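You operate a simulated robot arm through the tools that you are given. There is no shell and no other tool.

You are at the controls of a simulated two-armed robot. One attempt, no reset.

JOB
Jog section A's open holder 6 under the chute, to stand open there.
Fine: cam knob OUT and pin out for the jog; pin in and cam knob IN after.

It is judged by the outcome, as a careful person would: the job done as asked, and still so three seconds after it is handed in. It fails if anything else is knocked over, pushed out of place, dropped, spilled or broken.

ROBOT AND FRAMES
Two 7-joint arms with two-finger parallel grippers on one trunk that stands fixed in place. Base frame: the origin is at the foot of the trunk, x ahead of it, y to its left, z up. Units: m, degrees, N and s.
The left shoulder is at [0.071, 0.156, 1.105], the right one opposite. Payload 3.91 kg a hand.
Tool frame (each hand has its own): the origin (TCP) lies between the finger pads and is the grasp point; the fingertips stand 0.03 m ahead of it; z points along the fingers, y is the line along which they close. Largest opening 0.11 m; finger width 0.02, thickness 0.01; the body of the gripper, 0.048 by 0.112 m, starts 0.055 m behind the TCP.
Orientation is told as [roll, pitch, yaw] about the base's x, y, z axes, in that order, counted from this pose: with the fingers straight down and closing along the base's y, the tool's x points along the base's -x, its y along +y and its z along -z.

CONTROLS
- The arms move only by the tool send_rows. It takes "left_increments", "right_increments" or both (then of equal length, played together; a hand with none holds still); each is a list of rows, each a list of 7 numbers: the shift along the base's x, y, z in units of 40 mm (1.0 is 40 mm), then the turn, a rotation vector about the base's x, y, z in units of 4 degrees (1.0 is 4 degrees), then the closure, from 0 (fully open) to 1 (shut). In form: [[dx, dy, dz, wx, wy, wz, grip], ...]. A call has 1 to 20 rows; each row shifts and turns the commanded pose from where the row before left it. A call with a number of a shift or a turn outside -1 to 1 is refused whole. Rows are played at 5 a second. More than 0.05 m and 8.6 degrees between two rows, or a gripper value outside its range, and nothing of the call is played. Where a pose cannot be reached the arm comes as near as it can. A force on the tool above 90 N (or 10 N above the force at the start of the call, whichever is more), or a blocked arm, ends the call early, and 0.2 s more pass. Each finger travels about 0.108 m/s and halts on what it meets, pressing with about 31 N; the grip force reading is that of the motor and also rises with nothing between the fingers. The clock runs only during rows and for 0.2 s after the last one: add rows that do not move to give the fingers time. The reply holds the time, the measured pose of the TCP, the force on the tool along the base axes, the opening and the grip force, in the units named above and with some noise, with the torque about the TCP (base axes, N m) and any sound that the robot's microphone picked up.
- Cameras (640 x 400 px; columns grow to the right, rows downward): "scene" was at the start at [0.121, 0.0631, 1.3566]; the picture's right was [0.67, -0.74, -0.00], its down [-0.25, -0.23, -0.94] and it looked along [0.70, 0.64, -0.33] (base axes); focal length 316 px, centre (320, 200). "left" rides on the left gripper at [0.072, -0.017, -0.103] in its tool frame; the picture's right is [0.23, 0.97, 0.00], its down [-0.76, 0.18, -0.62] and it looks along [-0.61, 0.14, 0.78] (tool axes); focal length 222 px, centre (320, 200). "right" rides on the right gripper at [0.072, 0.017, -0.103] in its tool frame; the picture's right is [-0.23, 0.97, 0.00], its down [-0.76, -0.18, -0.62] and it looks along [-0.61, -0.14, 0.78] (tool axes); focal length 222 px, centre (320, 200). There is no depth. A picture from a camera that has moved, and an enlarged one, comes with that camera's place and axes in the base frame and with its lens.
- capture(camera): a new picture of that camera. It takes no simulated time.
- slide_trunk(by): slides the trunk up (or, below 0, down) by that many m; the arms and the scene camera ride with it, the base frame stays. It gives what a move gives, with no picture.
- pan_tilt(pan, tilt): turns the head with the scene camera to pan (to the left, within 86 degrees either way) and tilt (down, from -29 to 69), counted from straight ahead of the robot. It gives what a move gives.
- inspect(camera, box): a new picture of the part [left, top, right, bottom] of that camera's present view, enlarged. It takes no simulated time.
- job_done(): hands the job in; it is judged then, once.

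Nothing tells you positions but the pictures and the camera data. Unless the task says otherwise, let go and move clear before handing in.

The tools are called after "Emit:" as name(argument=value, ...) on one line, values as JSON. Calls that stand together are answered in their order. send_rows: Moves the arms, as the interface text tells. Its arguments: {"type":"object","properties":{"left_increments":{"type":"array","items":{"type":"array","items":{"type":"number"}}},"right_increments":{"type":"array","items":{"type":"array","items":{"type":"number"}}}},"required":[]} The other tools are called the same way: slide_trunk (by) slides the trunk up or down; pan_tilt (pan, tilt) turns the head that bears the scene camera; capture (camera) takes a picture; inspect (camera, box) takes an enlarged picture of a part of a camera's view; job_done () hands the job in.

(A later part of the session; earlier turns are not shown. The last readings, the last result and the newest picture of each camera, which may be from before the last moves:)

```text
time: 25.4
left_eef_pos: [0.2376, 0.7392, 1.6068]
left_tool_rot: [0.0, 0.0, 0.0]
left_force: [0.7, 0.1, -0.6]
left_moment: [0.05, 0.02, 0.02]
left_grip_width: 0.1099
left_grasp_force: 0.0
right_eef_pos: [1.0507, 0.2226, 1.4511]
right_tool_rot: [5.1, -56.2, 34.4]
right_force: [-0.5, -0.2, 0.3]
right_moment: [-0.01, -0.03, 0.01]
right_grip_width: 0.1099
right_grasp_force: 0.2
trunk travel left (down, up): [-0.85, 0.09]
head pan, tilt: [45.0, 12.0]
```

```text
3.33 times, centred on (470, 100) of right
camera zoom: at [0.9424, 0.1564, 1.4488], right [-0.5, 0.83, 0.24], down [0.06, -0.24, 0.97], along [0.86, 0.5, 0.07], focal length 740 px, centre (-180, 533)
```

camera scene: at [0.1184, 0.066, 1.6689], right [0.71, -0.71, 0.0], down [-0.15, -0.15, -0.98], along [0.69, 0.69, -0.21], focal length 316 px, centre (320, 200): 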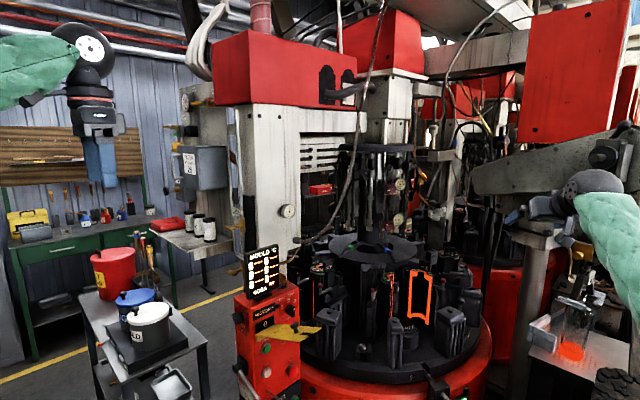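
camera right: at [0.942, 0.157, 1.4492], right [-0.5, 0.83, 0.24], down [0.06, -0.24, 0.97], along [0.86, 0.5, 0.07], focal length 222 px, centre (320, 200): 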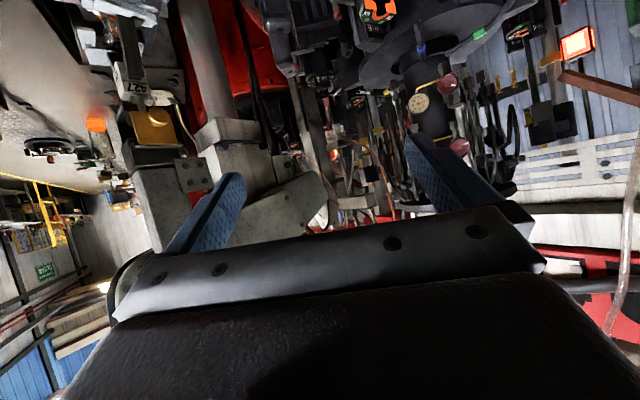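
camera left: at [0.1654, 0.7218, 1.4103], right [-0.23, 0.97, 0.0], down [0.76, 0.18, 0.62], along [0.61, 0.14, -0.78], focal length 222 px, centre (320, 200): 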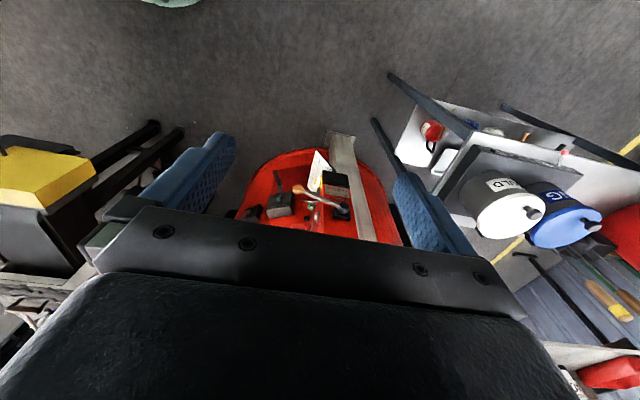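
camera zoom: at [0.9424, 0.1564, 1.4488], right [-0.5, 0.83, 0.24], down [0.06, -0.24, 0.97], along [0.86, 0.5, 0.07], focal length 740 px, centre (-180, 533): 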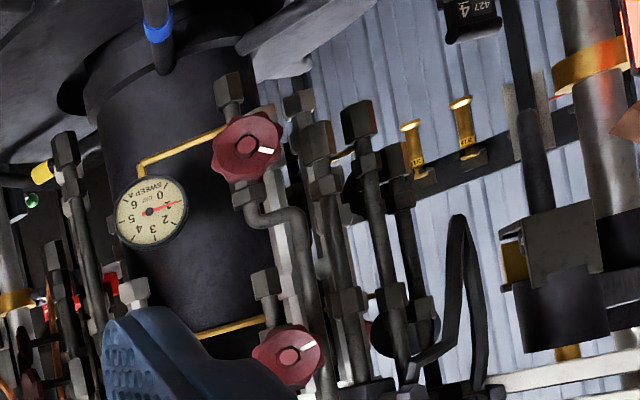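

Station 0° has a brass blow head over mould 2, station 120° a plunger over mould 4. The chute is probably at the hidden station 60° behind the tower. The three holes under the overhead channel (section B's feeder) can tell by analogy, so I'll pitch the right wrist camera up to triangulate them.

Emit:
send_rows(right_increments=[[-0.3, 0, 0, 0.55, -0.8, 0, 0], [-0.3, 0, 0, 0.55, -0.8, 0, 0], [-0.3, 0, 0, 0.55, -0.8, 0, 0], [-0.3, 0, 0, 0.55, -0.8, 0, 0], [-0.3, 0, 0, 0.55, -0.8, 0, 0], [-0.3, 0, 0, 0.55, -0.8, 0, 0], [0, 0, 0, 0, 0, 0, 0]])

Emit:
capture(camera="right")

Emit:
inspect(camera="right", box=[240, 60, 480, 220])

```text
time: 27.0
left_eef_pos: [0.2379, 0.7393, 1.6081]
left_tool_rot: [-0.1, 0.1, 0.0]
left_force: [-0.2, 0.2, 0.1]
left_moment: [0.02, 0.02, -0.01]
left_grip_width: 0.1098
left_grasp_force: 0.0
right_eef_pos: [0.9789, 0.2212, 1.4498]
right_tool_rot: [5.3, -79.5, 34.3]
right_force: [-0.6, -0.3, 0.0]
right_moment: [-0.02, 0.03, 0.01]
right_grip_width: 0.1102
right_grasp_force: 0.0
trunk travel left (down, up): [-0.85, 0.09]
head pan, tilt: [45.0, 12.0]
```

```text
taken
camera right: at [0.8791, 0.1618, 1.3976], right [-0.58, 0.78, 0.24], down [-0.25, -0.45, 0.86], along [0.77, 0.44, 0.45], focal length 222 px, centre (320, 200)
```

right: 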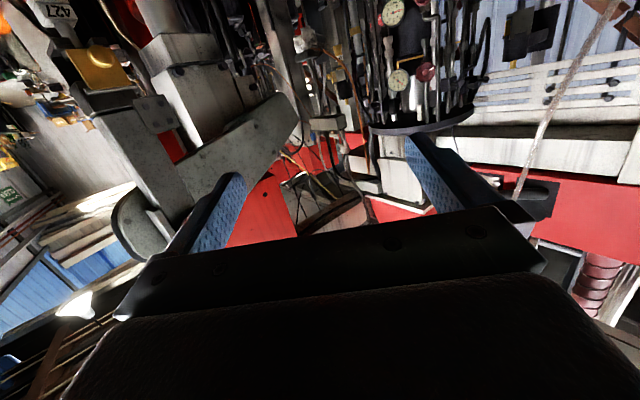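

```text
2.50 times, centred on (360, 140) of right
camera zoom: at [0.8791, 0.1618, 1.3976], right [-0.58, 0.78, 0.24], down [-0.25, -0.45, 0.86], along [0.77, 0.44, 0.45], focal length 555 px, centre (220, 350)
```

zoom: 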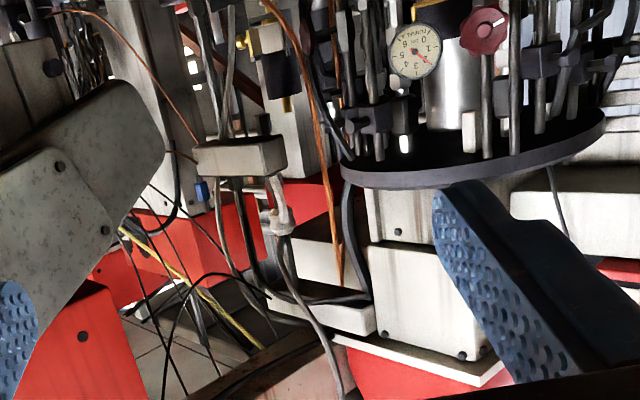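

The channel's holes are hidden from here. Before lowering the trunk (needed anyway for JOG and the pin), I'll pull the right hand back and check what lies below both arms.

Emit:
send_rows(right_increments=[[-0.9, -0.5, 0.3, 0, 0, 0, 0], [-0.9, -0.5, 0.3, 0, 0, 0, 0], [-0.9, -0.5, 0.3, 0, 0, 0, 0], [-0.9, -0.5, 0.3, 0, 0, 0, 0], [-0.9, -0.5, 0.3, 0, 0, -0.5, 0], [-0.9, -0.5, 0.3, 0, 0, -0.5, 0], [-0.9, -0.5, 0.2, 0, 0, -0.5, 0], [-0.9, -0.5, 0.2, 0, 0, -0.5, 0], [-0.9, -0.5, 0.2, 0, 0, -0.5, 0], [-0.9, -0.5, 0.2, 0, 0, -0.5, 0], [-0.9, -0.5, 0.2, 0, 0, -0.5, 0], [0, 0, 0, 0, 0, 0, 0]])

Emit:
pan_tilt(pan=5, tilt=50)

Emit:
capture(camera="scene")

Emit:
pan_tilt(pan=65, tilt=45)

Emit:
capture(camera="scene")

Emit:
pan_tilt(pan=-50, tilt=45)

Emit:
capture(camera="scene")

```text
time: 29.6
left_eef_pos: [0.2392, 0.7394, 1.6061]
left_tool_rot: [0.0, 0.0, 0.0]
left_force: [0.3, 0.0, 0.0]
left_moment: [0.01, 0.0, 0.0]
left_grip_width: 0.11
left_grasp_force: 0.0
right_eef_pos: [0.5833, 0.0008, 1.5639]
right_tool_rot: [5.1, -79.5, 20.4]
right_force: [0.3, -0.5, -0.4]
right_moment: [0.01, -0.01, 0.01]
right_grip_width: 0.1098
right_grasp_force: 0.1
trunk travel left (down, up): [-0.85, 0.09]
head pan, tilt: [45.0, 12.0]
```

```text
time: 30.7
left_eef_pos: [0.2387, 0.7393, 1.6073]
left_tool_rot: [0.0, 0.0, 0.0]
left_force: [0.1, 0.3, 0.1]
left_moment: [0.04, 0.03, -0.02]
left_grip_width: 0.11
left_grasp_force: 0.1
right_eef_pos: [0.5825, 0.0012, 1.5639]
right_tool_rot: [5.2, -79.7, 20.4]
right_force: [-0.3, -0.5, 0.8]
right_moment: [0.01, 0.0, -0.02]
right_grip_width: 0.1099
right_grasp_force: 0.0
trunk travel left (down, up): [-0.85, 0.09]
head pan, tilt: [5.0, 50.0]
```

```text
taken
camera scene: at [0.1288, 0.0071, 1.6104], right [0.09, -1.0, 0.0], down [-0.76, -0.07, -0.64], along [0.64, 0.06, -0.77], focal length 316 px, centre (320, 200)
```

scene: 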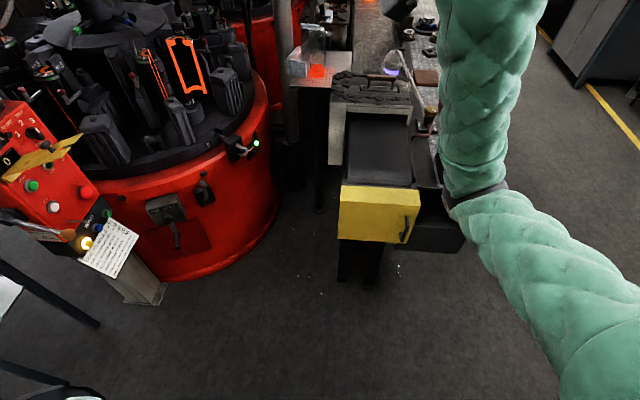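

```text
time: 32.0
left_eef_pos: [0.2378, 0.7398, 1.6072]
left_tool_rot: [-0.1, 0.0, 0.0]
left_force: [0.1, 0.8, 0.1]
left_moment: [0.03, -0.01, 0.0]
left_grip_width: 0.11
left_grasp_force: 0.0
right_eef_pos: [0.583, 0.0007, 1.5642]
right_tool_rot: [5.2, -79.6, 20.3]
right_force: [-0.1, 0.6, 0.0]
right_moment: [0.01, 0.0, 0.0]
right_grip_width: 0.1098
right_grasp_force: 0.0
trunk travel left (down, up): [-0.85, 0.09]
head pan, tilt: [65.0, 45.0]
```

```text
taken
camera scene: at [0.0865, 0.0739, 1.6172], right [0.91, -0.42, 0.0], down [-0.3, -0.64, -0.71], along [0.3, 0.64, -0.71], focal length 316 px, centre (320, 200)
```

scene: 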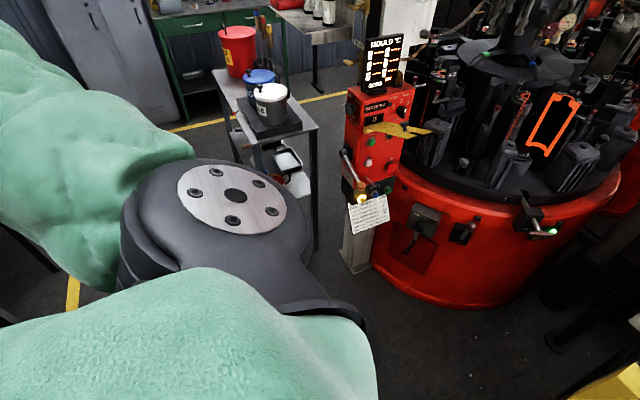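

```text
time: 33.9
left_eef_pos: [0.2363, 0.7393, 1.6065]
left_tool_rot: [0.0, 0.0, 0.0]
left_force: [0.1, -0.3, -0.8]
left_moment: [0.0, 0.02, -0.01]
left_grip_width: 0.1101
left_grasp_force: 0.0
right_eef_pos: [0.5823, 0.0011, 1.5637]
right_tool_rot: [5.1, -79.6, 20.4]
right_force: [0.8, -0.6, -0.5]
right_moment: [0.07, 0.0, 0.02]
right_grip_width: 0.1096
right_grasp_force: 0.1
trunk travel left (down, up): [-0.85, 0.09]
head pan, tilt: [-50.0, 45.0]
```

```text
taken
camera scene: at [0.1043, -0.062, 1.6172], right [-0.77, -0.64, 0.0], down [-0.46, 0.54, -0.71], along [0.45, -0.54, -0.71], focal length 316 px, centre (320, 200)
```

scene: 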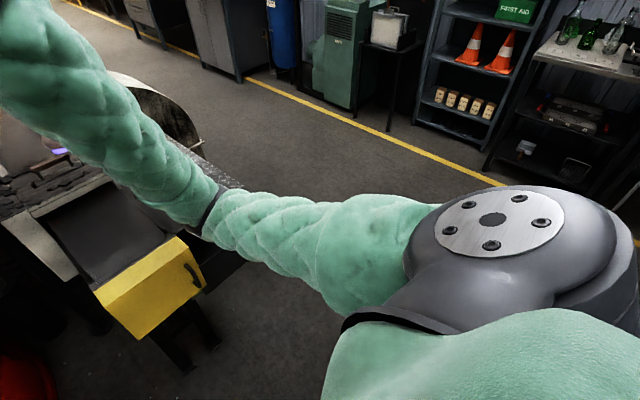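

The floor near the robot is clear. I'll fold the right hand back to a compact pose with fingers down, then lower the trunk.

Emit:
send_rows(right_increments=[[-0.2, -0.3, 0.1, -0.34, 0.94, 0, 0], [-0.2, -0.3, 0.1, -0.34, 0.94, 0, 0], [-0.2, -0.3, 0.1, -0.34, 0.94, 0, 0], [-0.2, -0.3, 0.1, -0.34, 0.94, 0, 0], [-0.2, -0.3, 0.1, -0.34, 0.94, 0, 0], [-0.2, -0.3, 0, -0.34, 0.94, 0, 0], [-0.2, -0.3, 0, -0.34, 0.94, 0, 0], [-0.2, -0.3, 0, -0.34, 0.94, 0, 0], [-0.2, -0.3, 0, -0.34, 0.94, 0, 0], [-0.2, -0.3, 0, -0.34, 0.94, 0, 0], [-0.2, -0.3, 0, -0.34, 0.94, 0, 0], [-0.2, -0.3, 0, -0.34, 0.94, 0, 0], [0, -0.3, 0, -0.34, 0.94, 0, 0], [0, 0, 0, -0.34, 0.94, 0, 0], [0, 0, 0, -0.34, 0.94, 0, 0], [0, 0, 0, -0.34, 0.94, 0, 0], [0, 0, 0, -0.34, 0.94, 0, 0], [0, 0, 0, -0.34, 0.94, 0, 0], [0, 0, 0, -0.34, 0.94, 0, 0], [0, 0, 0, 0, 0, 0, 0]])

Emit:
pan_tilt(pan=20, tilt=-25)

Emit:
capture(camera="scene")

Emit:
slide_trunk(by=-0.5)

Emit:
capture(camera="scene")

```text
time: 38.1
left_eef_pos: [0.2368, 0.7396, 1.6083]
left_tool_rot: [0.0, 0.0, 0.0]
left_force: [-0.3, 0.4, -0.1]
left_moment: [0.0, 0.0, 0.01]
left_grip_width: 0.1101
left_grasp_force: 0.1
right_eef_pos: [0.4853, -0.1557, 1.584]
right_tool_rot: [5.6, -3.6, 19.9]
right_force: [0.5, 0.1, -0.7]
right_moment: [0.01, 0.01, -0.02]
right_grip_width: 0.1102
right_grasp_force: 0.0
trunk travel left (down, up): [-0.85, 0.09]
head pan, tilt: [-50.0, 45.0]
```

```text
time: 39.5
left_eef_pos: [0.2383, 0.7395, 1.6074]
left_tool_rot: [0.0, 0.0, 0.0]
left_force: [0.7, 0.2, 0.1]
left_moment: [0.0, -0.02, 0.0]
left_grip_width: 0.1098
left_grasp_force: 0.2
right_eef_pos: [0.4861, -0.154, 1.5837]
right_tool_rot: [5.6, -3.6, 20.0]
right_force: [0.1, -0.1, 0.2]
right_moment: [0.02, 0.02, 0.0]
right_grip_width: 0.1103
right_grasp_force: 0.0
trunk travel left (down, up): [-0.85, 0.09]
head pan, tilt: [20.0, -25.0]
```

```text
taken
camera scene: at [0.1189, 0.0243, 1.7238], right [0.34, -0.94, 0.0], down [0.4, 0.14, -0.91], along [0.85, 0.31, 0.42], focal length 316 px, centre (320, 200)
```

scene: 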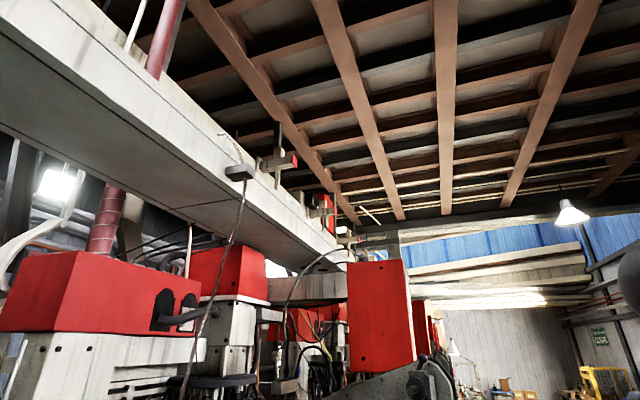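

```text
refused: -0.5 is not a number from -0.4 to 0.4
```

```text
taken
camera scene: at [0.1189, 0.0243, 1.7238], right [0.34, -0.94, 0.0], down [0.4, 0.14, -0.91], along [0.85, 0.31, 0.42], focal length 316 px, centre (320, 200)
```

scene: 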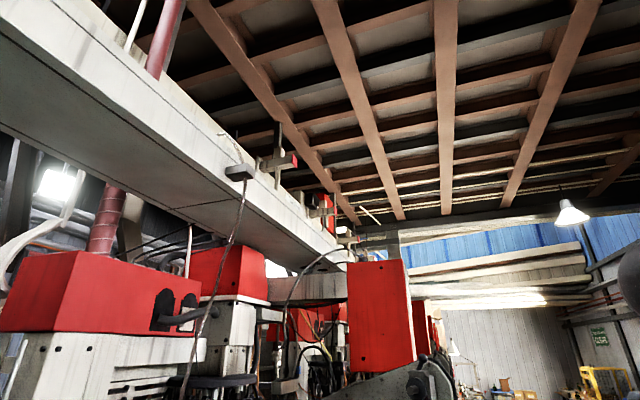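

Emit:
inspect(camera="scene", box=[210, 120, 370, 280])

Emit:
slide_trunk(by=-0.4)

Emit:
capture(camera="scene")

Emit:
inspect(camera="scene", box=[210, 120, 370, 280])

```text
2.50 times, centred on (290, 200) of scene
camera zoom: at [0.1189, 0.0243, 1.7238], right [0.34, -0.94, 0.0], down [0.4, 0.14, -0.91], along [0.85, 0.31, 0.42], focal length 791 px, centre (395, 200)
```

zoom: 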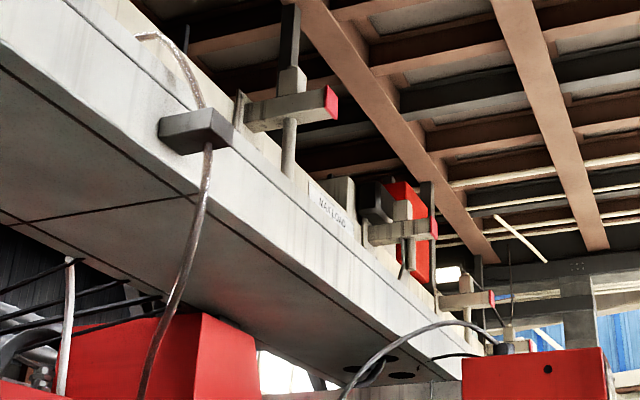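

```text
time: 43.4
left_eef_pos: [0.2371, 0.7383, 1.2084]
left_tool_rot: [0.1, 0.0, 0.0]
left_force: [-0.5, 0.0, -0.2]
left_moment: [0.04, 0.02, -0.01]
left_grip_width: 0.1102
left_grasp_force: 0.1
right_eef_pos: [0.4862, -0.1548, 1.1836]
right_tool_rot: [5.5, -3.6, 19.9]
right_force: [0.0, -0.3, -0.1]
right_moment: [-0.01, 0.04, -0.01]
right_grip_width: 0.1103
right_grasp_force: 0.0
trunk travel left (down, up): [-0.45, 0.49]
head pan, tilt: [20.0, -25.0]
```

```text
taken
camera scene: at [0.1186, 0.0242, 1.3239], right [0.34, -0.94, 0.0], down [0.4, 0.14, -0.91], along [0.85, 0.31, 0.42], focal length 316 px, centre (320, 200)
```

scene: 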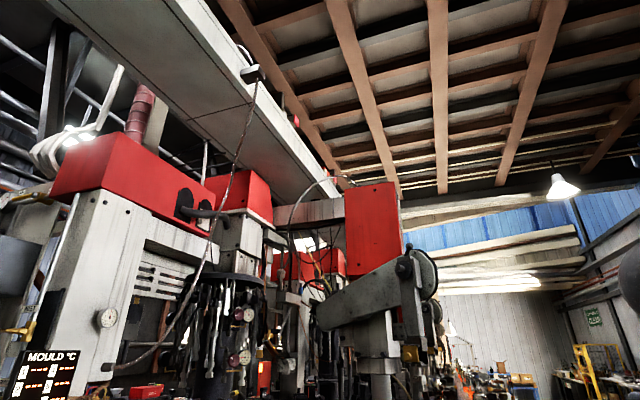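

```text
2.50 times, centred on (290, 200) of scene
camera zoom: at [0.1186, 0.0242, 1.3239], right [0.34, -0.94, 0.0], down [0.4, 0.14, -0.91], along [0.85, 0.31, 0.42], focal length 791 px, centre (395, 200)
```

zoom: 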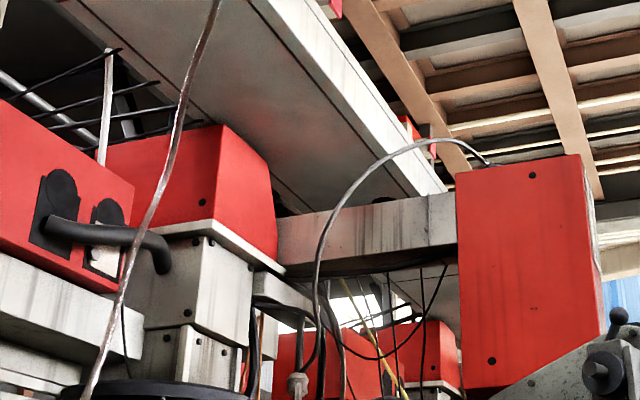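

I'll go lower to look under the tower's pipes toward the far station.

Emit:
slide_trunk(by=-0.3)

Emit:
pan_tilt(pan=38, tilt=-8)

Emit:
capture(camera="scene")

Emit:
inspect(camera="scene", box=[200, 130, 360, 240])

Emit:
inspect(camera="scene", box=[320, 130, 480, 240])

```text
time: 46.4
left_eef_pos: [0.2377, 0.7393, 0.9076]
left_tool_rot: [0.0, 0.0, 0.0]
left_force: [-0.9, -0.1, -0.2]
left_moment: [-0.01, -0.02, 0.02]
left_grip_width: 0.1101
left_grasp_force: 0.1
right_eef_pos: [0.4871, -0.1539, 0.884]
right_tool_rot: [5.6, -3.7, 20.0]
right_force: [0.1, 0.1, -0.1]
right_moment: [-0.01, 0.01, 0.0]
right_grip_width: 0.1101
right_grasp_force: 0.0
trunk travel left (down, up): [-0.15, 0.79]
head pan, tilt: [20.0, -25.0]
```

```text
time: 47.2
left_eef_pos: [0.2373, 0.739, 0.9083]
left_tool_rot: [0.0, 0.0, 0.0]
left_force: [0.3, -0.3, 0.6]
left_moment: [-0.01, -0.01, -0.01]
left_grip_width: 0.1102
left_grasp_force: 0.0
right_eef_pos: [0.4865, -0.1548, 0.8841]
right_tool_rot: [5.6, -3.6, 19.9]
right_force: [-0.7, 0.4, 0.0]
right_moment: [0.01, 0.01, -0.01]
right_grip_width: 0.1098
right_grasp_force: 0.0
trunk travel left (down, up): [-0.15, 0.79]
head pan, tilt: [38.0, -8.0]
```

```text
taken
camera scene: at [0.1194, 0.0526, 1.0005], right [0.62, -0.79, 0.0], down [0.11, 0.09, -0.99], along [0.78, 0.61, 0.14], focal length 316 px, centre (320, 200)
```

scene: 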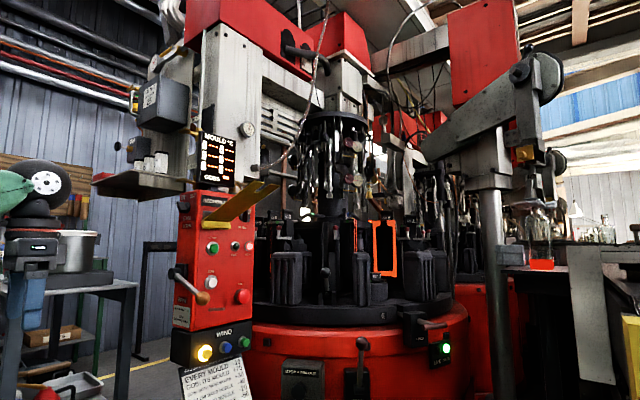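

```text
3.64 times, centred on (280, 185) of scene
camera zoom: at [0.1194, 0.0526, 1.0005], right [0.62, -0.79, 0.0], down [0.11, 0.09, -0.99], along [0.78, 0.61, 0.14], focal length 1151 px, centre (466, 254)
```

zoom: 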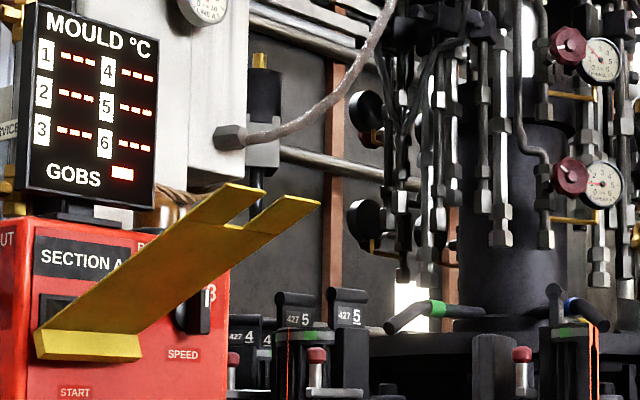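

```text
3.64 times, centred on (400, 185) of scene
camera zoom: at [0.1194, 0.0526, 1.0005], right [0.62, -0.79, 0.0], down [0.11, 0.09, -0.99], along [0.78, 0.61, 0.14], focal length 1151 px, centre (29, 254)
```

zoom: 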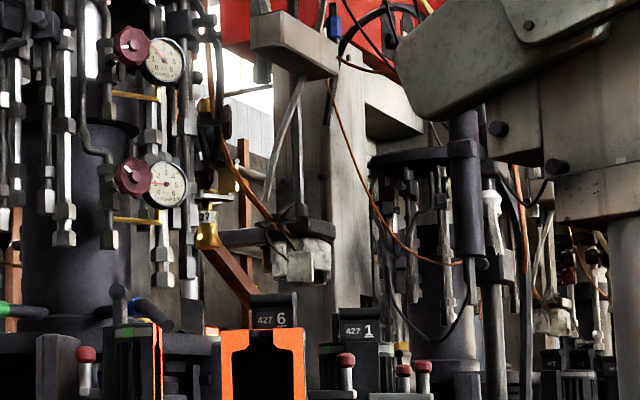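

Emit:
inspect(camera="scene", box=[280, 140, 340, 220])

Emit:
inspect(camera="scene", box=[250, 120, 310, 190])

Emit:
inspect(camera="scene", box=[360, 140, 420, 210])

Emit:
inspect(camera="scene", box=[150, 190, 270, 380])

Emit:
inspect(camera="scene", box=[390, 290, 470, 370])

```text
5.00 times, centred on (310, 180) of scene
camera zoom: at [0.1194, 0.0526, 1.0005], right [0.62, -0.79, 0.0], down [0.11, 0.09, -0.99], along [0.78, 0.61, 0.14], focal length 1582 px, centre (370, 300)
```

zoom: 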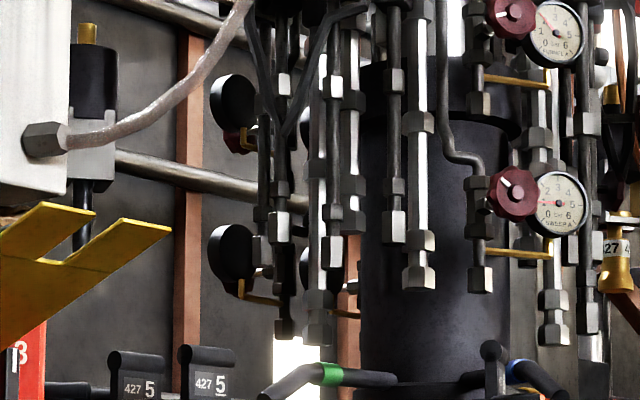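

```text
5.71 times, centred on (280, 155) of scene
camera zoom: at [0.1194, 0.0526, 1.0005], right [0.62, -0.79, 0.0], down [0.11, 0.09, -0.99], along [0.78, 0.61, 0.14], focal length 1808 px, centre (549, 457)
```

zoom: 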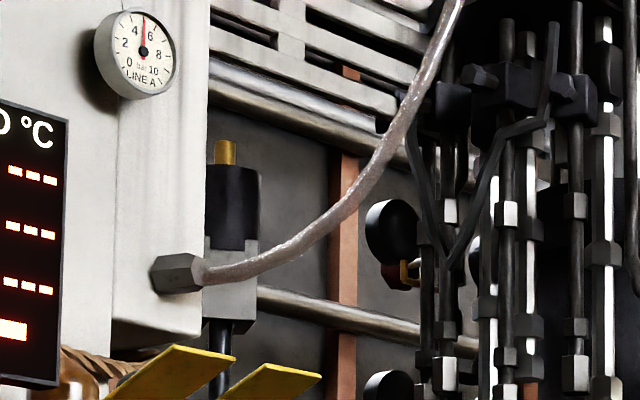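

```text
5.71 times, centred on (390, 175) of scene
camera zoom: at [0.1194, 0.0526, 1.0005], right [0.62, -0.79, 0.0], down [0.11, 0.09, -0.99], along [0.78, 0.61, 0.14], focal length 1808 px, centre (-80, 343)
```

zoom: 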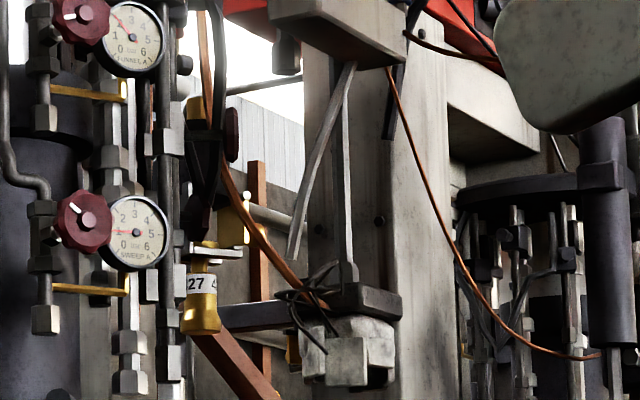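

```text
2.11 times, centred on (210, 285) of scene
camera zoom: at [0.1194, 0.0526, 1.0005], right [0.62, -0.79, 0.0], down [0.11, 0.09, -0.99], along [0.78, 0.61, 0.14], focal length 666 px, centre (552, 21)
```

zoom: 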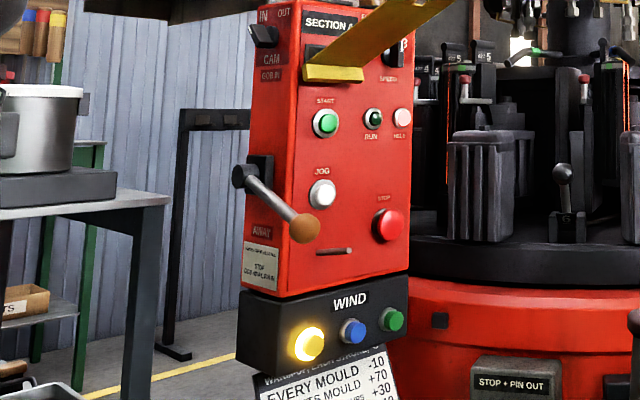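

```text
5.00 times, centred on (430, 330) of scene
camera zoom: at [0.1194, 0.0526, 1.0005], right [0.62, -0.79, 0.0], down [0.11, 0.09, -0.99], along [0.78, 0.61, 0.14], focal length 1582 px, centre (-230, -450)
```

zoom: 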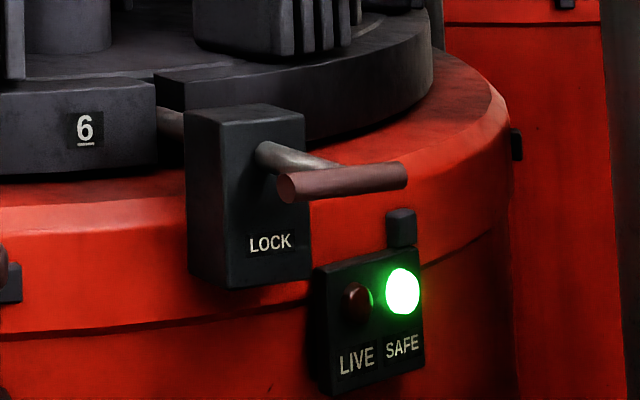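

Low view confirms: station 0 has the brass blow head, station 120 the plunger; nothing hangs over station 180. I'll go back up and use the left wrist camera from the left side of the white column to examine the sloped trough at the rear left.

Emit:
slide_trunk(by=0.4)

Emit:
send_rows(left_increments=[[0.3, 0.2, 0.4, 0, -1, 0, 0], [0.3, 0.2, 0.4, 0, -1, 0, 0], [0.3, 0.2, 0.4, 0, -1, 0, 0], [0.3, 0.2, 0.4, 0, -1, 0, 0], [0.3, 0.2, 0.4, 0, -1, 0, 0], [0.2, 0.2, 0.4, 0, -1, 0, 0], [0.2, 0.2, 0.4, 0, -1, 0, 0], [0.2, 0.2, 0.4, 0, -1, 0, 0], [0.2, 0.2, 0.4, 0, -1, 0, 0], [0, 0.2, 0.4, 0, -1, 0, 0], [0, 0.2, 0.4, 0, -1, 0, 0], [0, 0.2, 0.4, 0, -1, 0, 0], [0, 0, 0, 0, 0, 1, 0], [0, 0, 0, 0, 0, 1, 0], [0, 0, 0, 0, 0, 1, 0], [0, 0, 0, 0, 0, 1, 0], [0, 0, 0, 0, 0, 1, 0], [0, 0, 0, 0, 0, 1, 0], [0, 0, 0, 0, 0, 1, 0], [0, 0, 0, 0, 0, 0, 0]])

Emit:
capture(camera="left")

Emit:
capture(camera="scene")

```text
time: 51.0
left_eef_pos: [0.2382, 0.7394, 1.307]
left_tool_rot: [-0.1, 0.1, -0.1]
left_force: [0.0, -0.5, -0.2]
left_moment: [-0.01, 0.0, 0.03]
left_grip_width: 0.1097
left_grasp_force: 0.0
right_eef_pos: [0.4868, -0.1541, 1.2822]
right_tool_rot: [5.7, -3.5, 20.0]
right_force: [-0.2, -0.2, 0.5]
right_moment: [0.02, -0.01, 0.0]
right_grip_width: 0.11
right_grasp_force: 0.1
trunk travel left (down, up): [-0.55, 0.39]
head pan, tilt: [38.0, -8.0]
```

```text
time: 55.2
left_eef_pos: [0.3298, 0.8356, 1.4993]
left_tool_rot: [0.0, -48.0, 28.2]
left_force: [0.3, -0.3, -0.8]
left_moment: [0.02, -0.01, -0.02]
left_grip_width: 0.1101
left_grasp_force: 0.1
right_eef_pos: [0.4878, -0.1548, 1.2836]
right_tool_rot: [5.7, -3.7, 20.1]
right_force: [0.2, -0.4, -0.1]
right_moment: [0.03, -0.01, -0.04]
right_grip_width: 0.1102
right_grasp_force: 0.0
trunk travel left (down, up): [-0.55, 0.39]
head pan, tilt: [38.0, -8.0]
```

```text
taken
camera left: at [0.2272, 0.7611, 1.5136], right [-0.59, 0.79, -0.17], down [-0.04, 0.18, 0.98], along [0.8, 0.59, -0.07], focal length 222 px, centre (320, 200)
```

left: 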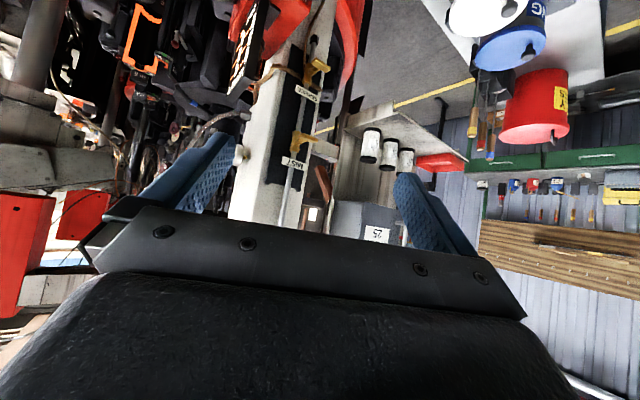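

```text
taken
camera scene: at [0.1195, 0.053, 1.4004], right [0.62, -0.79, 0.0], down [0.11, 0.09, -0.99], along [0.78, 0.61, 0.14], focal length 316 px, centre (320, 200)
```

scene: 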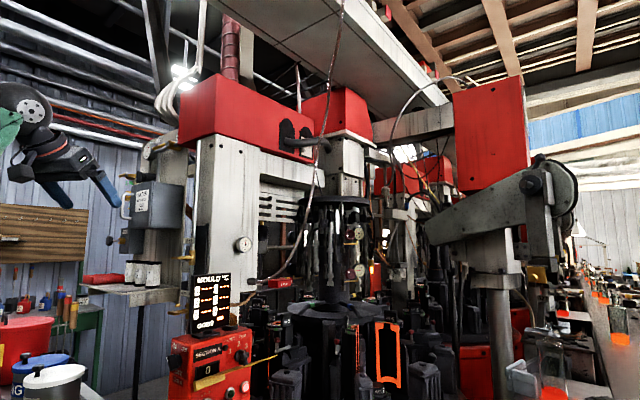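

Emit:
inspect(camera="left", box=[270, 60, 410, 220])

Emit:
inspect(camera="left", box=[100, 0, 300, 140])

```text
2.50 times, centred on (340, 140) of left
camera zoom: at [0.2272, 0.7611, 1.5136], right [-0.59, 0.79, -0.17], down [-0.04, 0.18, 0.98], along [0.8, 0.59, -0.07], focal length 555 px, centre (270, 350)
```

zoom: 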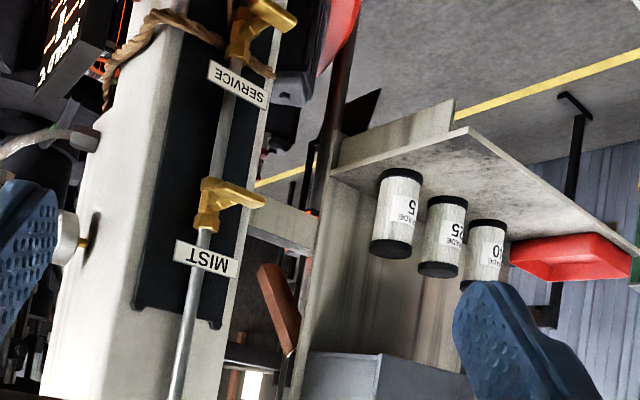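

```text
2.86 times, centred on (200, 70) of left
camera zoom: at [0.2272, 0.7611, 1.5136], right [-0.59, 0.79, -0.17], down [-0.04, 0.18, 0.98], along [0.8, 0.59, -0.07], focal length 635 px, centre (663, 571)
```

zoom: 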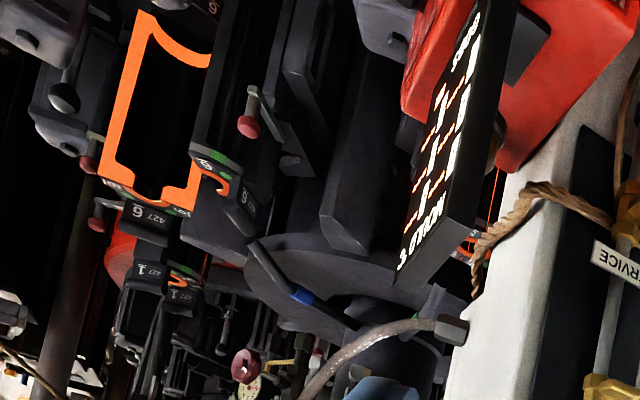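

The trough runs from about (1.00, 1.38, 1.45) down to (1.16, 1.40, 1.27): its mouth is on the 120° bearing. I'll return the left hand, then look at the trough's whole path with the right wrist camera turned farther left.

Emit:
send_rows(left_increments=[[-0.2, -0.2, -0.4, 0, 0, -1, 0], [-0.2, -0.2, -0.4, 0, 0, -1, 0], [-0.2, -0.2, -0.4, 0, 0, -1, 0], [-0.2, -0.2, -0.4, 0, 0, -1, 0], [-0.2, -0.2, -0.4, 0, 0, -1, 0], [-0.2, -0.2, -0.4, 0, 0, -1, 0], [-0.2, -0.2, -0.4, 0, 0, -1, 0], [-0.2, -0.2, -0.4, 0, 1, 0, 0], [-0.2, -0.2, -0.4, 0, 1, 0, 0], [-0.2, -0.2, -0.4, 0, 1, 0, 0], [-0.2, -0.2, -0.4, 0, 1, 0, 0], [0, -0.2, -0.4, 0, 1, 0, 0], [0, 0, 0, 0, 1, 0, 0], [0, 0, 0, 0, 1, 0, 0], [0, 0, 0, 0, 1, 0, 0], [0, 0, 0, 0, 1, 0, 0], [0, 0, 0, 0, 1, 0, 0], [0, 0, 0, 0, 1, 0, 0], [0, 0, 0, 0, 1, 0, 0]], right_increments=[[0.5, 0.5, 0.3, 0, -0.9, 0.7, 0], [0.5, 0.5, 0.3, 0, -0.9, 0.7, 0], [0.5, 0.5, 0.3, 0, -0.9, 0.7, 0], [0.5, 0.5, 0.3, 0, -0.9, 0.7, 0], [0.5, 0.5, 0.3, 0, -0.9, 0.7, 0], [0.5, 0.5, 0.3, 0, -0.9, 0.7, 0], [0.5, 0.5, 0.3, 0, -0.9, 0.7, 0], [0.5, 0.5, 0.3, 0, -0.9, 0.7, 0], [0.5, 0.5, 0.3, 0, -0.9, 0.7, 0], [0.5, 0.5, 0.3, 0, -0.9, 0.7, 0], [0.5, 0.5, 0.3, 0, -0.9, 0.7, 0], [0.5, 0.5, 0.3, 0, -0.9, 0.7, 0], [0.5, 0.5, 0.3, 0, 0, 0.7, 0], [0.5, 0.5, 0.3, 0, 0, 0.7, 0], [0.5, 0.5, 0.3, 0, 0, 0.7, 0], [0.5, 0.5, 0.3, 0, 0, 0.7, 0], [0, 0, 0, 0, 0, 0, 0], [0, 0, 0, 0, 0, 0, 0], [0, 0, 0, 0, 0, 0, 0]])

Emit:
capture(camera="right")

```text
time: 59.2
left_eef_pos: [0.2414, 0.7392, 1.3084]
left_tool_rot: [-0.1, 0.2, 0.0]
left_force: [0.2, -0.1, 0.0]
left_moment: [-0.01, -0.01, -0.01]
left_grip_width: 0.1102
left_grasp_force: 0.1
right_eef_pos: [0.8057, 0.1655, 1.4745]
right_tool_rot: [-24.7, -35.5, 77.3]
right_force: [-0.1, -0.8, 0.1]
right_moment: [0.0, 0.0, -0.01]
right_grip_width: 0.11
right_grasp_force: 0.0
trunk travel left (down, up): [-0.55, 0.39]
head pan, tilt: [38.0, -8.0]
```

```text
taken
camera right: at [0.7247, 0.0709, 1.5028], right [-0.77, 0.61, -0.2], down [-0.04, 0.26, 0.96], along [0.64, 0.75, -0.18], focal length 222 px, centre (320, 200)
```

right: 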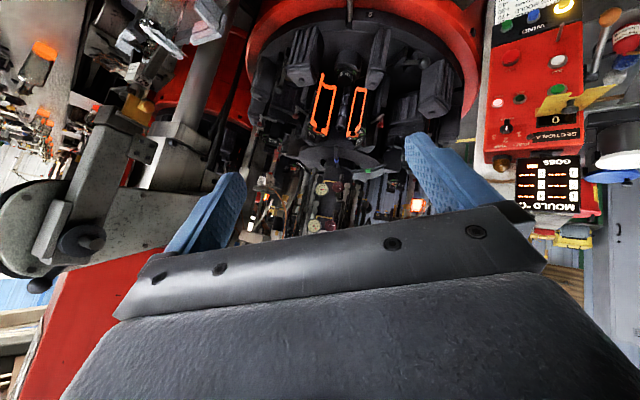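

Emit:
inspect(camera="right", box=[230, 0, 480, 160])

Emit:
inspect(camera="right", box=[340, 100, 500, 230])

```text
2.50 times, centred on (355, 80) of right
camera zoom: at [0.7247, 0.0709, 1.5028], right [-0.77, 0.61, -0.2], down [-0.04, 0.26, 0.96], along [0.64, 0.75, -0.18], focal length 555 px, centre (232, 500)
```

zoom: 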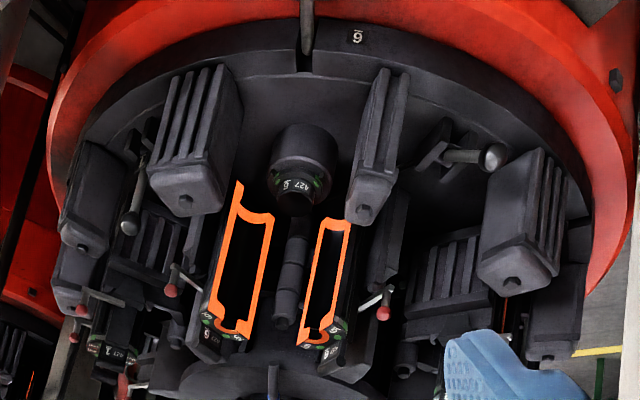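

```text
3.08 times, centred on (420, 165) of right
camera zoom: at [0.7247, 0.0709, 1.5028], right [-0.77, 0.61, -0.2], down [-0.04, 0.26, 0.96], along [0.64, 0.75, -0.18], focal length 684 px, centre (12, 308)
```

zoom: 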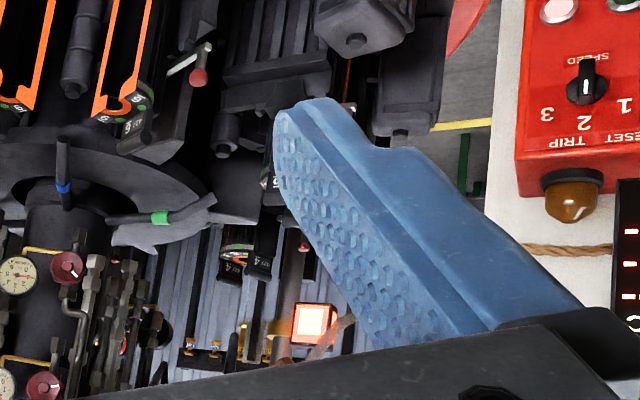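

I'll bring the right camera to (1.0, 0.2) and turn it further left and up to see the trough in full.

Emit:
send_rows(right_increments=[[0.7, 0.1, 0, 0, 0, 1, 0], [0.7, 0.1, 0, 0, 0, 1, 0], [0.7, 0.1, 0, 0, 0, 1, 0], [0.7, 0.1, 0, 0, 0, 1, 0], [0.7, 0.1, 0, 0, 0, 1, 0], [0.7, 0.1, 0, 0.8, -0.17, 1, 0], [0.7, 0.1, 0, 0.8, -0.17, 1, 0], [0, 0, 0, 0.8, -0.17, 0, 0], [0, 0, 0, 0, 0, 0, 0]])

Emit:
capture(camera="right")

Emit:
inspect(camera="right", box=[240, 50, 420, 220])

```text
time: 61.2
left_eef_pos: [0.2408, 0.7413, 1.3068]
left_tool_rot: [-0.2, 0.0, 0.0]
left_force: [-0.1, 0.7, 0.2]
left_moment: [0.0, -0.03, 0.0]
left_grip_width: 0.1099
left_grasp_force: 0.1
right_eef_pos: [0.991, 0.1924, 1.4692]
right_tool_rot: [-30.7, -44.2, 109.1]
right_force: [-0.1, 0.1, 1.5]
right_moment: [-0.06, -0.04, -0.05]
right_grip_width: 0.1101
right_grasp_force: 0.0
right hand out of reach, approached as far as the arm can: row 7
trunk travel left (down, up): [-0.55, 0.39]
head pan, tilt: [38.0, -8.0]
```

```text
taken
camera right: at [0.9634, 0.0685, 1.4759], right [-0.96, 0.21, -0.2], down [-0.19, 0.05, 0.98], along [0.21, 0.98, -0.01], focal length 222 px, centre (320, 200)
```

right: 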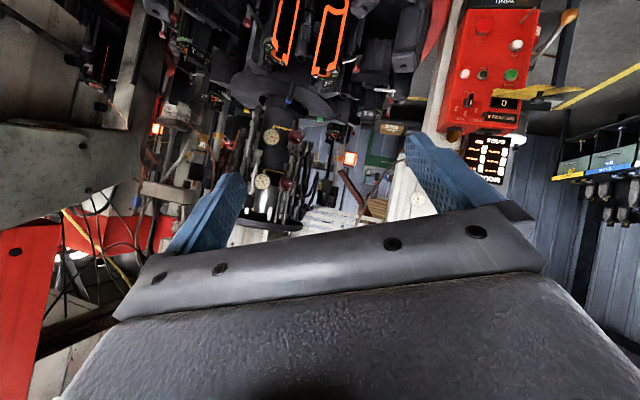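

```text
2.35 times, centred on (330, 135) of right
camera zoom: at [0.9634, 0.0685, 1.4759], right [-0.96, 0.21, -0.2], down [-0.19, 0.05, 0.98], along [0.21, 0.98, -0.01], focal length 523 px, centre (296, 353)
```

zoom: 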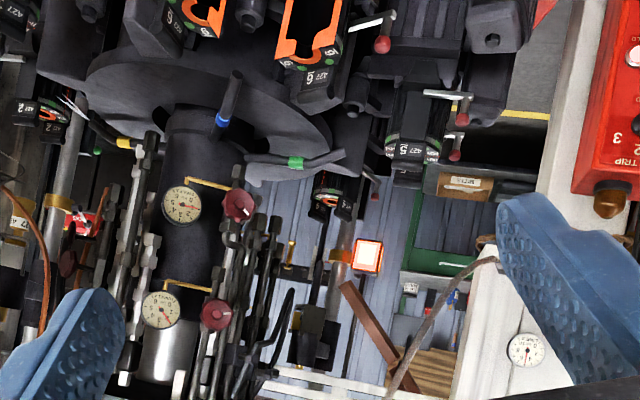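

Emit:
inspect(camera="right", box=[310, 110, 410, 220])

Emit:
inspect(camera="right", box=[200, 60, 300, 180])

Emit:
inspect(camera="right", box=[120, 80, 250, 220])

```text
3.64 times, centred on (360, 165) of right
camera zoom: at [0.9634, 0.0685, 1.4759], right [-0.96, 0.21, -0.2], down [-0.19, 0.05, 0.98], along [0.21, 0.98, -0.01], focal length 808 px, centre (174, 327)
```

zoom: 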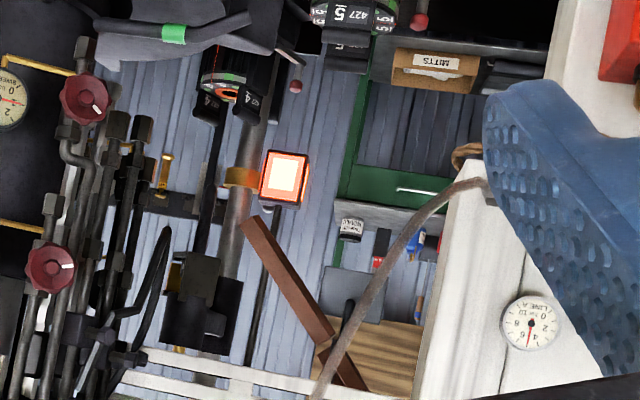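

```text
3.33 times, centred on (250, 120) of right
camera zoom: at [0.9634, 0.0685, 1.4759], right [-0.96, 0.21, -0.2], down [-0.19, 0.05, 0.98], along [0.21, 0.98, -0.01], focal length 740 px, centre (553, 467)
```

zoom: 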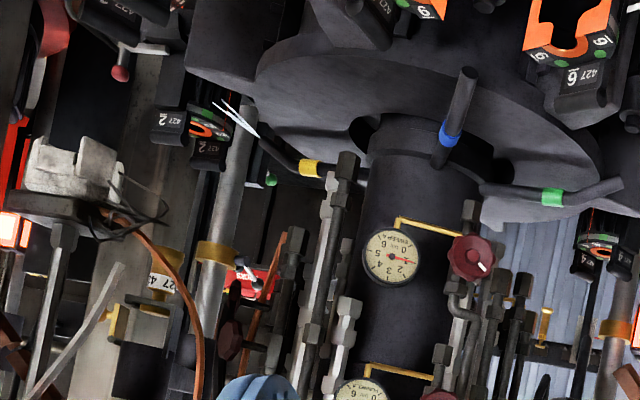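

```text
2.86 times, centred on (185, 150) of right
camera zoom: at [0.9634, 0.0685, 1.4759], right [-0.96, 0.21, -0.2], down [-0.19, 0.05, 0.98], along [0.21, 0.98, -0.01], focal length 635 px, centre (706, 343)
```

zoom: 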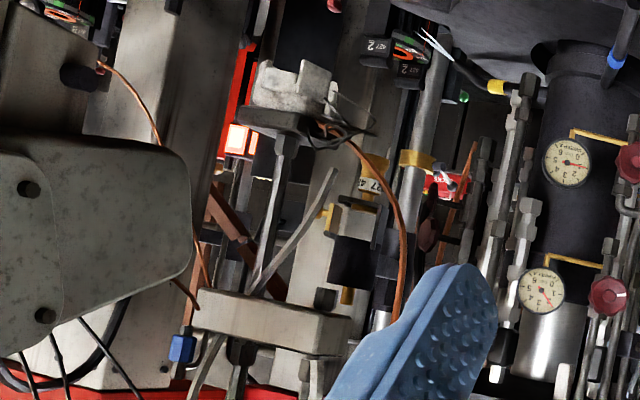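

The trough's mouth sits on the 120° bearing beside the plunger post. I'll pitch the camera a bit higher to see where the trough comes from.

Emit:
send_rows(right_increments=[[0, 0, 0, 0.9, -0.2, 0, 0], [0, 0, 0, 0.9, -0.2, 0, 0], [0, 0, 0, 0.9, -0.2, 0, 0], [0, 0, 0, 0.9, -0.2, 0, 0], [0, 0, 0, 0.9, -0.2, 0, 0], [0, 0, 0, 0, 0, 0, 0]])

Emit:
capture(camera="right")

Emit:
inspect(camera="right", box=[270, 40, 430, 180])

Emit:
inspect(camera="right", box=[220, 80, 420, 230])

```text
time: 62.6
left_eef_pos: [0.2424, 0.7396, 1.3078]
left_tool_rot: [0.0, 0.0, 0.0]
left_force: [-0.2, 1.0, -0.5]
left_moment: [0.01, 0.0, -0.01]
left_grip_width: 0.11
left_grasp_force: 0.0
right_eef_pos: [0.9941, 0.1924, 1.4671]
right_tool_rot: [-49.1, -58.8, 123.7]
right_force: [0.2, -0.4, 0.2]
right_moment: [0.0, -0.01, -0.01]
right_grip_width: 0.1101
right_grasp_force: 0.0
trunk travel left (down, up): [-0.55, 0.39]
head pan, tilt: [38.0, -8.0]
```

```text
taken
camera right: at [0.9658, 0.0714, 1.4337], right [-0.94, 0.27, -0.19], down [-0.26, -0.26, 0.93], along [0.2, 0.93, 0.31], focal length 222 px, centre (320, 200)
```

right: 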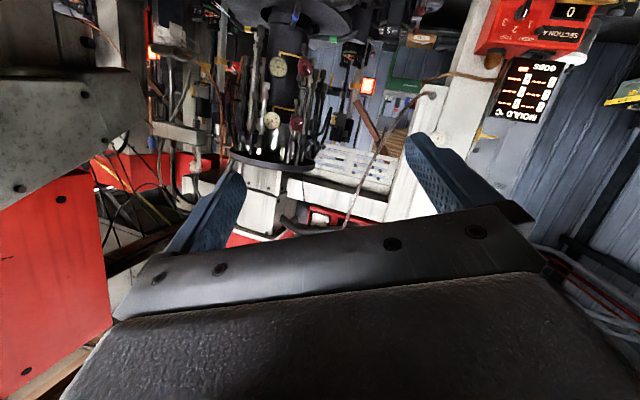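

```text
2.86 times, centred on (350, 110) of right
camera zoom: at [0.9658, 0.0714, 1.4337], right [-0.94, 0.27, -0.19], down [-0.26, -0.26, 0.93], along [0.2, 0.93, 0.31], focal length 635 px, centre (234, 457)
```

zoom: 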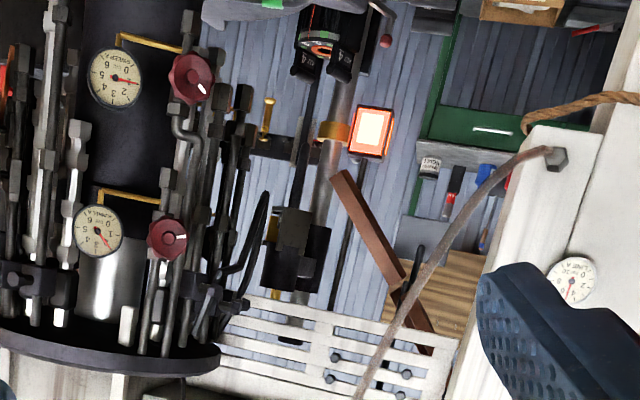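

```text
2.67 times, centred on (320, 155) of right
camera zoom: at [0.9658, 0.0714, 1.4337], right [-0.94, 0.27, -0.19], down [-0.26, -0.26, 0.93], along [0.2, 0.93, 0.31], focal length 592 px, centre (320, 320)
```

zoom: 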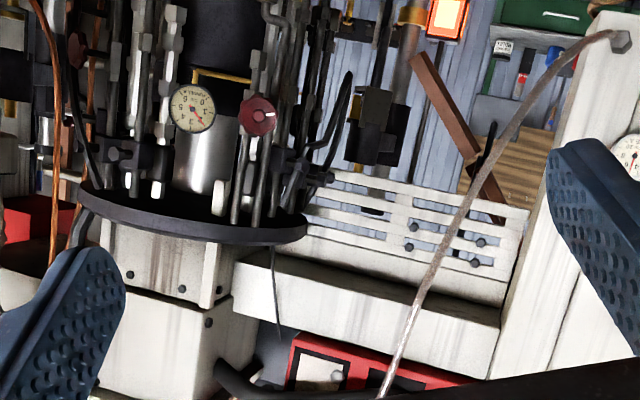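

The trough's mouth lies exactly on the 120° ray, 0.125 m outside the mould circle, so it is the chute, drawn "AWAY", for station 120 where mould 4 now stands. I'll fold the right arm back and study the cam knob closely.

Emit:
send_rows(right_increments=[[-0.9, -0.3, 0, -0.7, 0.4, -0.4, 0], [-0.9, -0.3, 0, -0.7, 0.4, -0.4, 0], [-0.9, -0.5, 0, -0.7, 0.4, -0.4, 0], [-0.9, -0.5, 0, -0.7, 0.4, -0.4, 0], [-0.9, -0.5, 0, -0.7, 0.4, -0.4, 0], [-0.9, -0.5, 0, -0.7, 0.4, -0.4, 0], [-0.9, -0.5, 0, -0.7, 0.4, -0.4, 0], [-0.9, -0.5, 0, -0.7, 0.4, -0.4, 0], [-0.9, -0.5, 0, -0.7, 0.4, -0.4, 0], [-0.9, -0.5, 0, -0.7, 0.4, -0.4, 0], [-0.9, -0.5, 0, -0.7, 0.4, -0.4, 0], [-0.9, -0.5, 0, -0.7, 0.4, -0.4, 0], [-0.5, -0.5, 0, 0, 0, 0, 0], [0, -0.5, 0, 0, 0, 0, 0], [0, 0, 0, 0, 0, 0, 0]])

Emit:
pan_tilt(pan=58, tilt=18)

Emit:
capture(camera="scene")

Emit:
inspect(camera="scene", box=[260, 140, 360, 210])

```text
time: 65.8
left_eef_pos: [0.2428, 0.7404, 1.3072]
left_tool_rot: [0.1, 0.1, 0.0]
left_force: [-0.4, 0.3, -0.5]
left_moment: [0.01, 0.0, 0.02]
left_grip_width: 0.1099
left_grasp_force: 0.0
right_eef_pos: [0.5408, -0.0712, 1.4686]
right_tool_rot: [-14.4, -28.5, 78.5]
right_force: [-0.3, -0.3, 0.5]
right_moment: [-0.01, 0.03, 0.0]
right_grip_width: 0.11
right_grasp_force: 0.0
trunk travel left (down, up): [-0.55, 0.39]
head pan, tilt: [38.0, -8.0]
```

```text
time: 66.7
left_eef_pos: [0.2428, 0.7401, 1.3085]
left_tool_rot: [0.0, 0.0, 0.0]
left_force: [-0.4, 0.2, 0.3]
left_moment: [0.01, 0.0, 0.01]
left_grip_width: 0.11
left_grasp_force: 0.1
right_eef_pos: [0.5412, -0.0715, 1.468]
right_tool_rot: [-14.4, -28.4, 78.4]
right_force: [0.5, 0.1, 0.1]
right_moment: [0.0, -0.02, -0.02]
right_grip_width: 0.1101
right_grasp_force: 0.1
trunk travel left (down, up): [-0.55, 0.39]
head pan, tilt: [58.0, 18.0]
```

```text
taken
camera scene: at [0.1015, 0.0793, 1.3592], right [0.85, -0.53, 0.0], down [-0.16, -0.26, -0.95], along [0.5, 0.81, -0.31], focal length 316 px, centre (320, 200)
```

scene: 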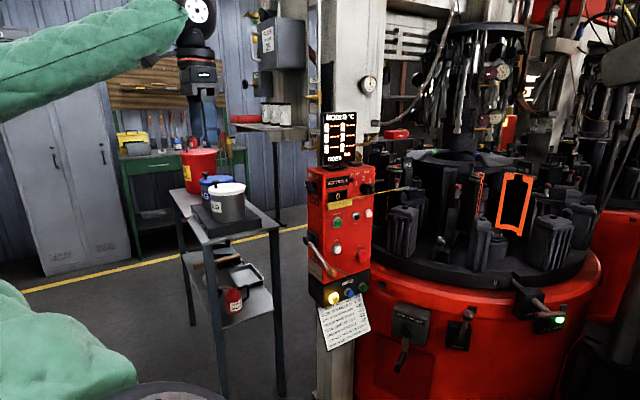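

```text
5.71 times, centred on (310, 175) of scene
camera zoom: at [0.1015, 0.0793, 1.3592], right [0.85, -0.53, 0.0], down [-0.16, -0.26, -0.95], along [0.5, 0.81, -0.31], focal length 1808 px, centre (377, 343)
```

zoom: 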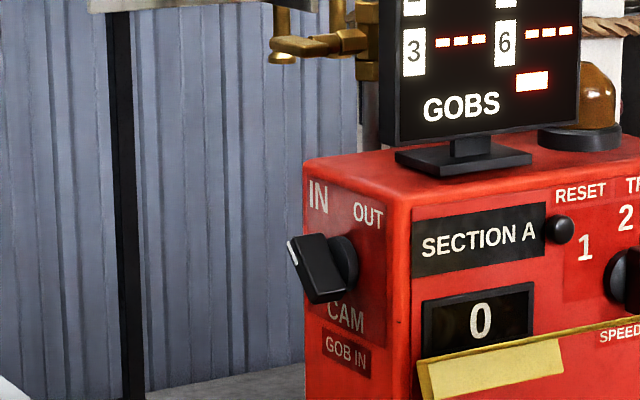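

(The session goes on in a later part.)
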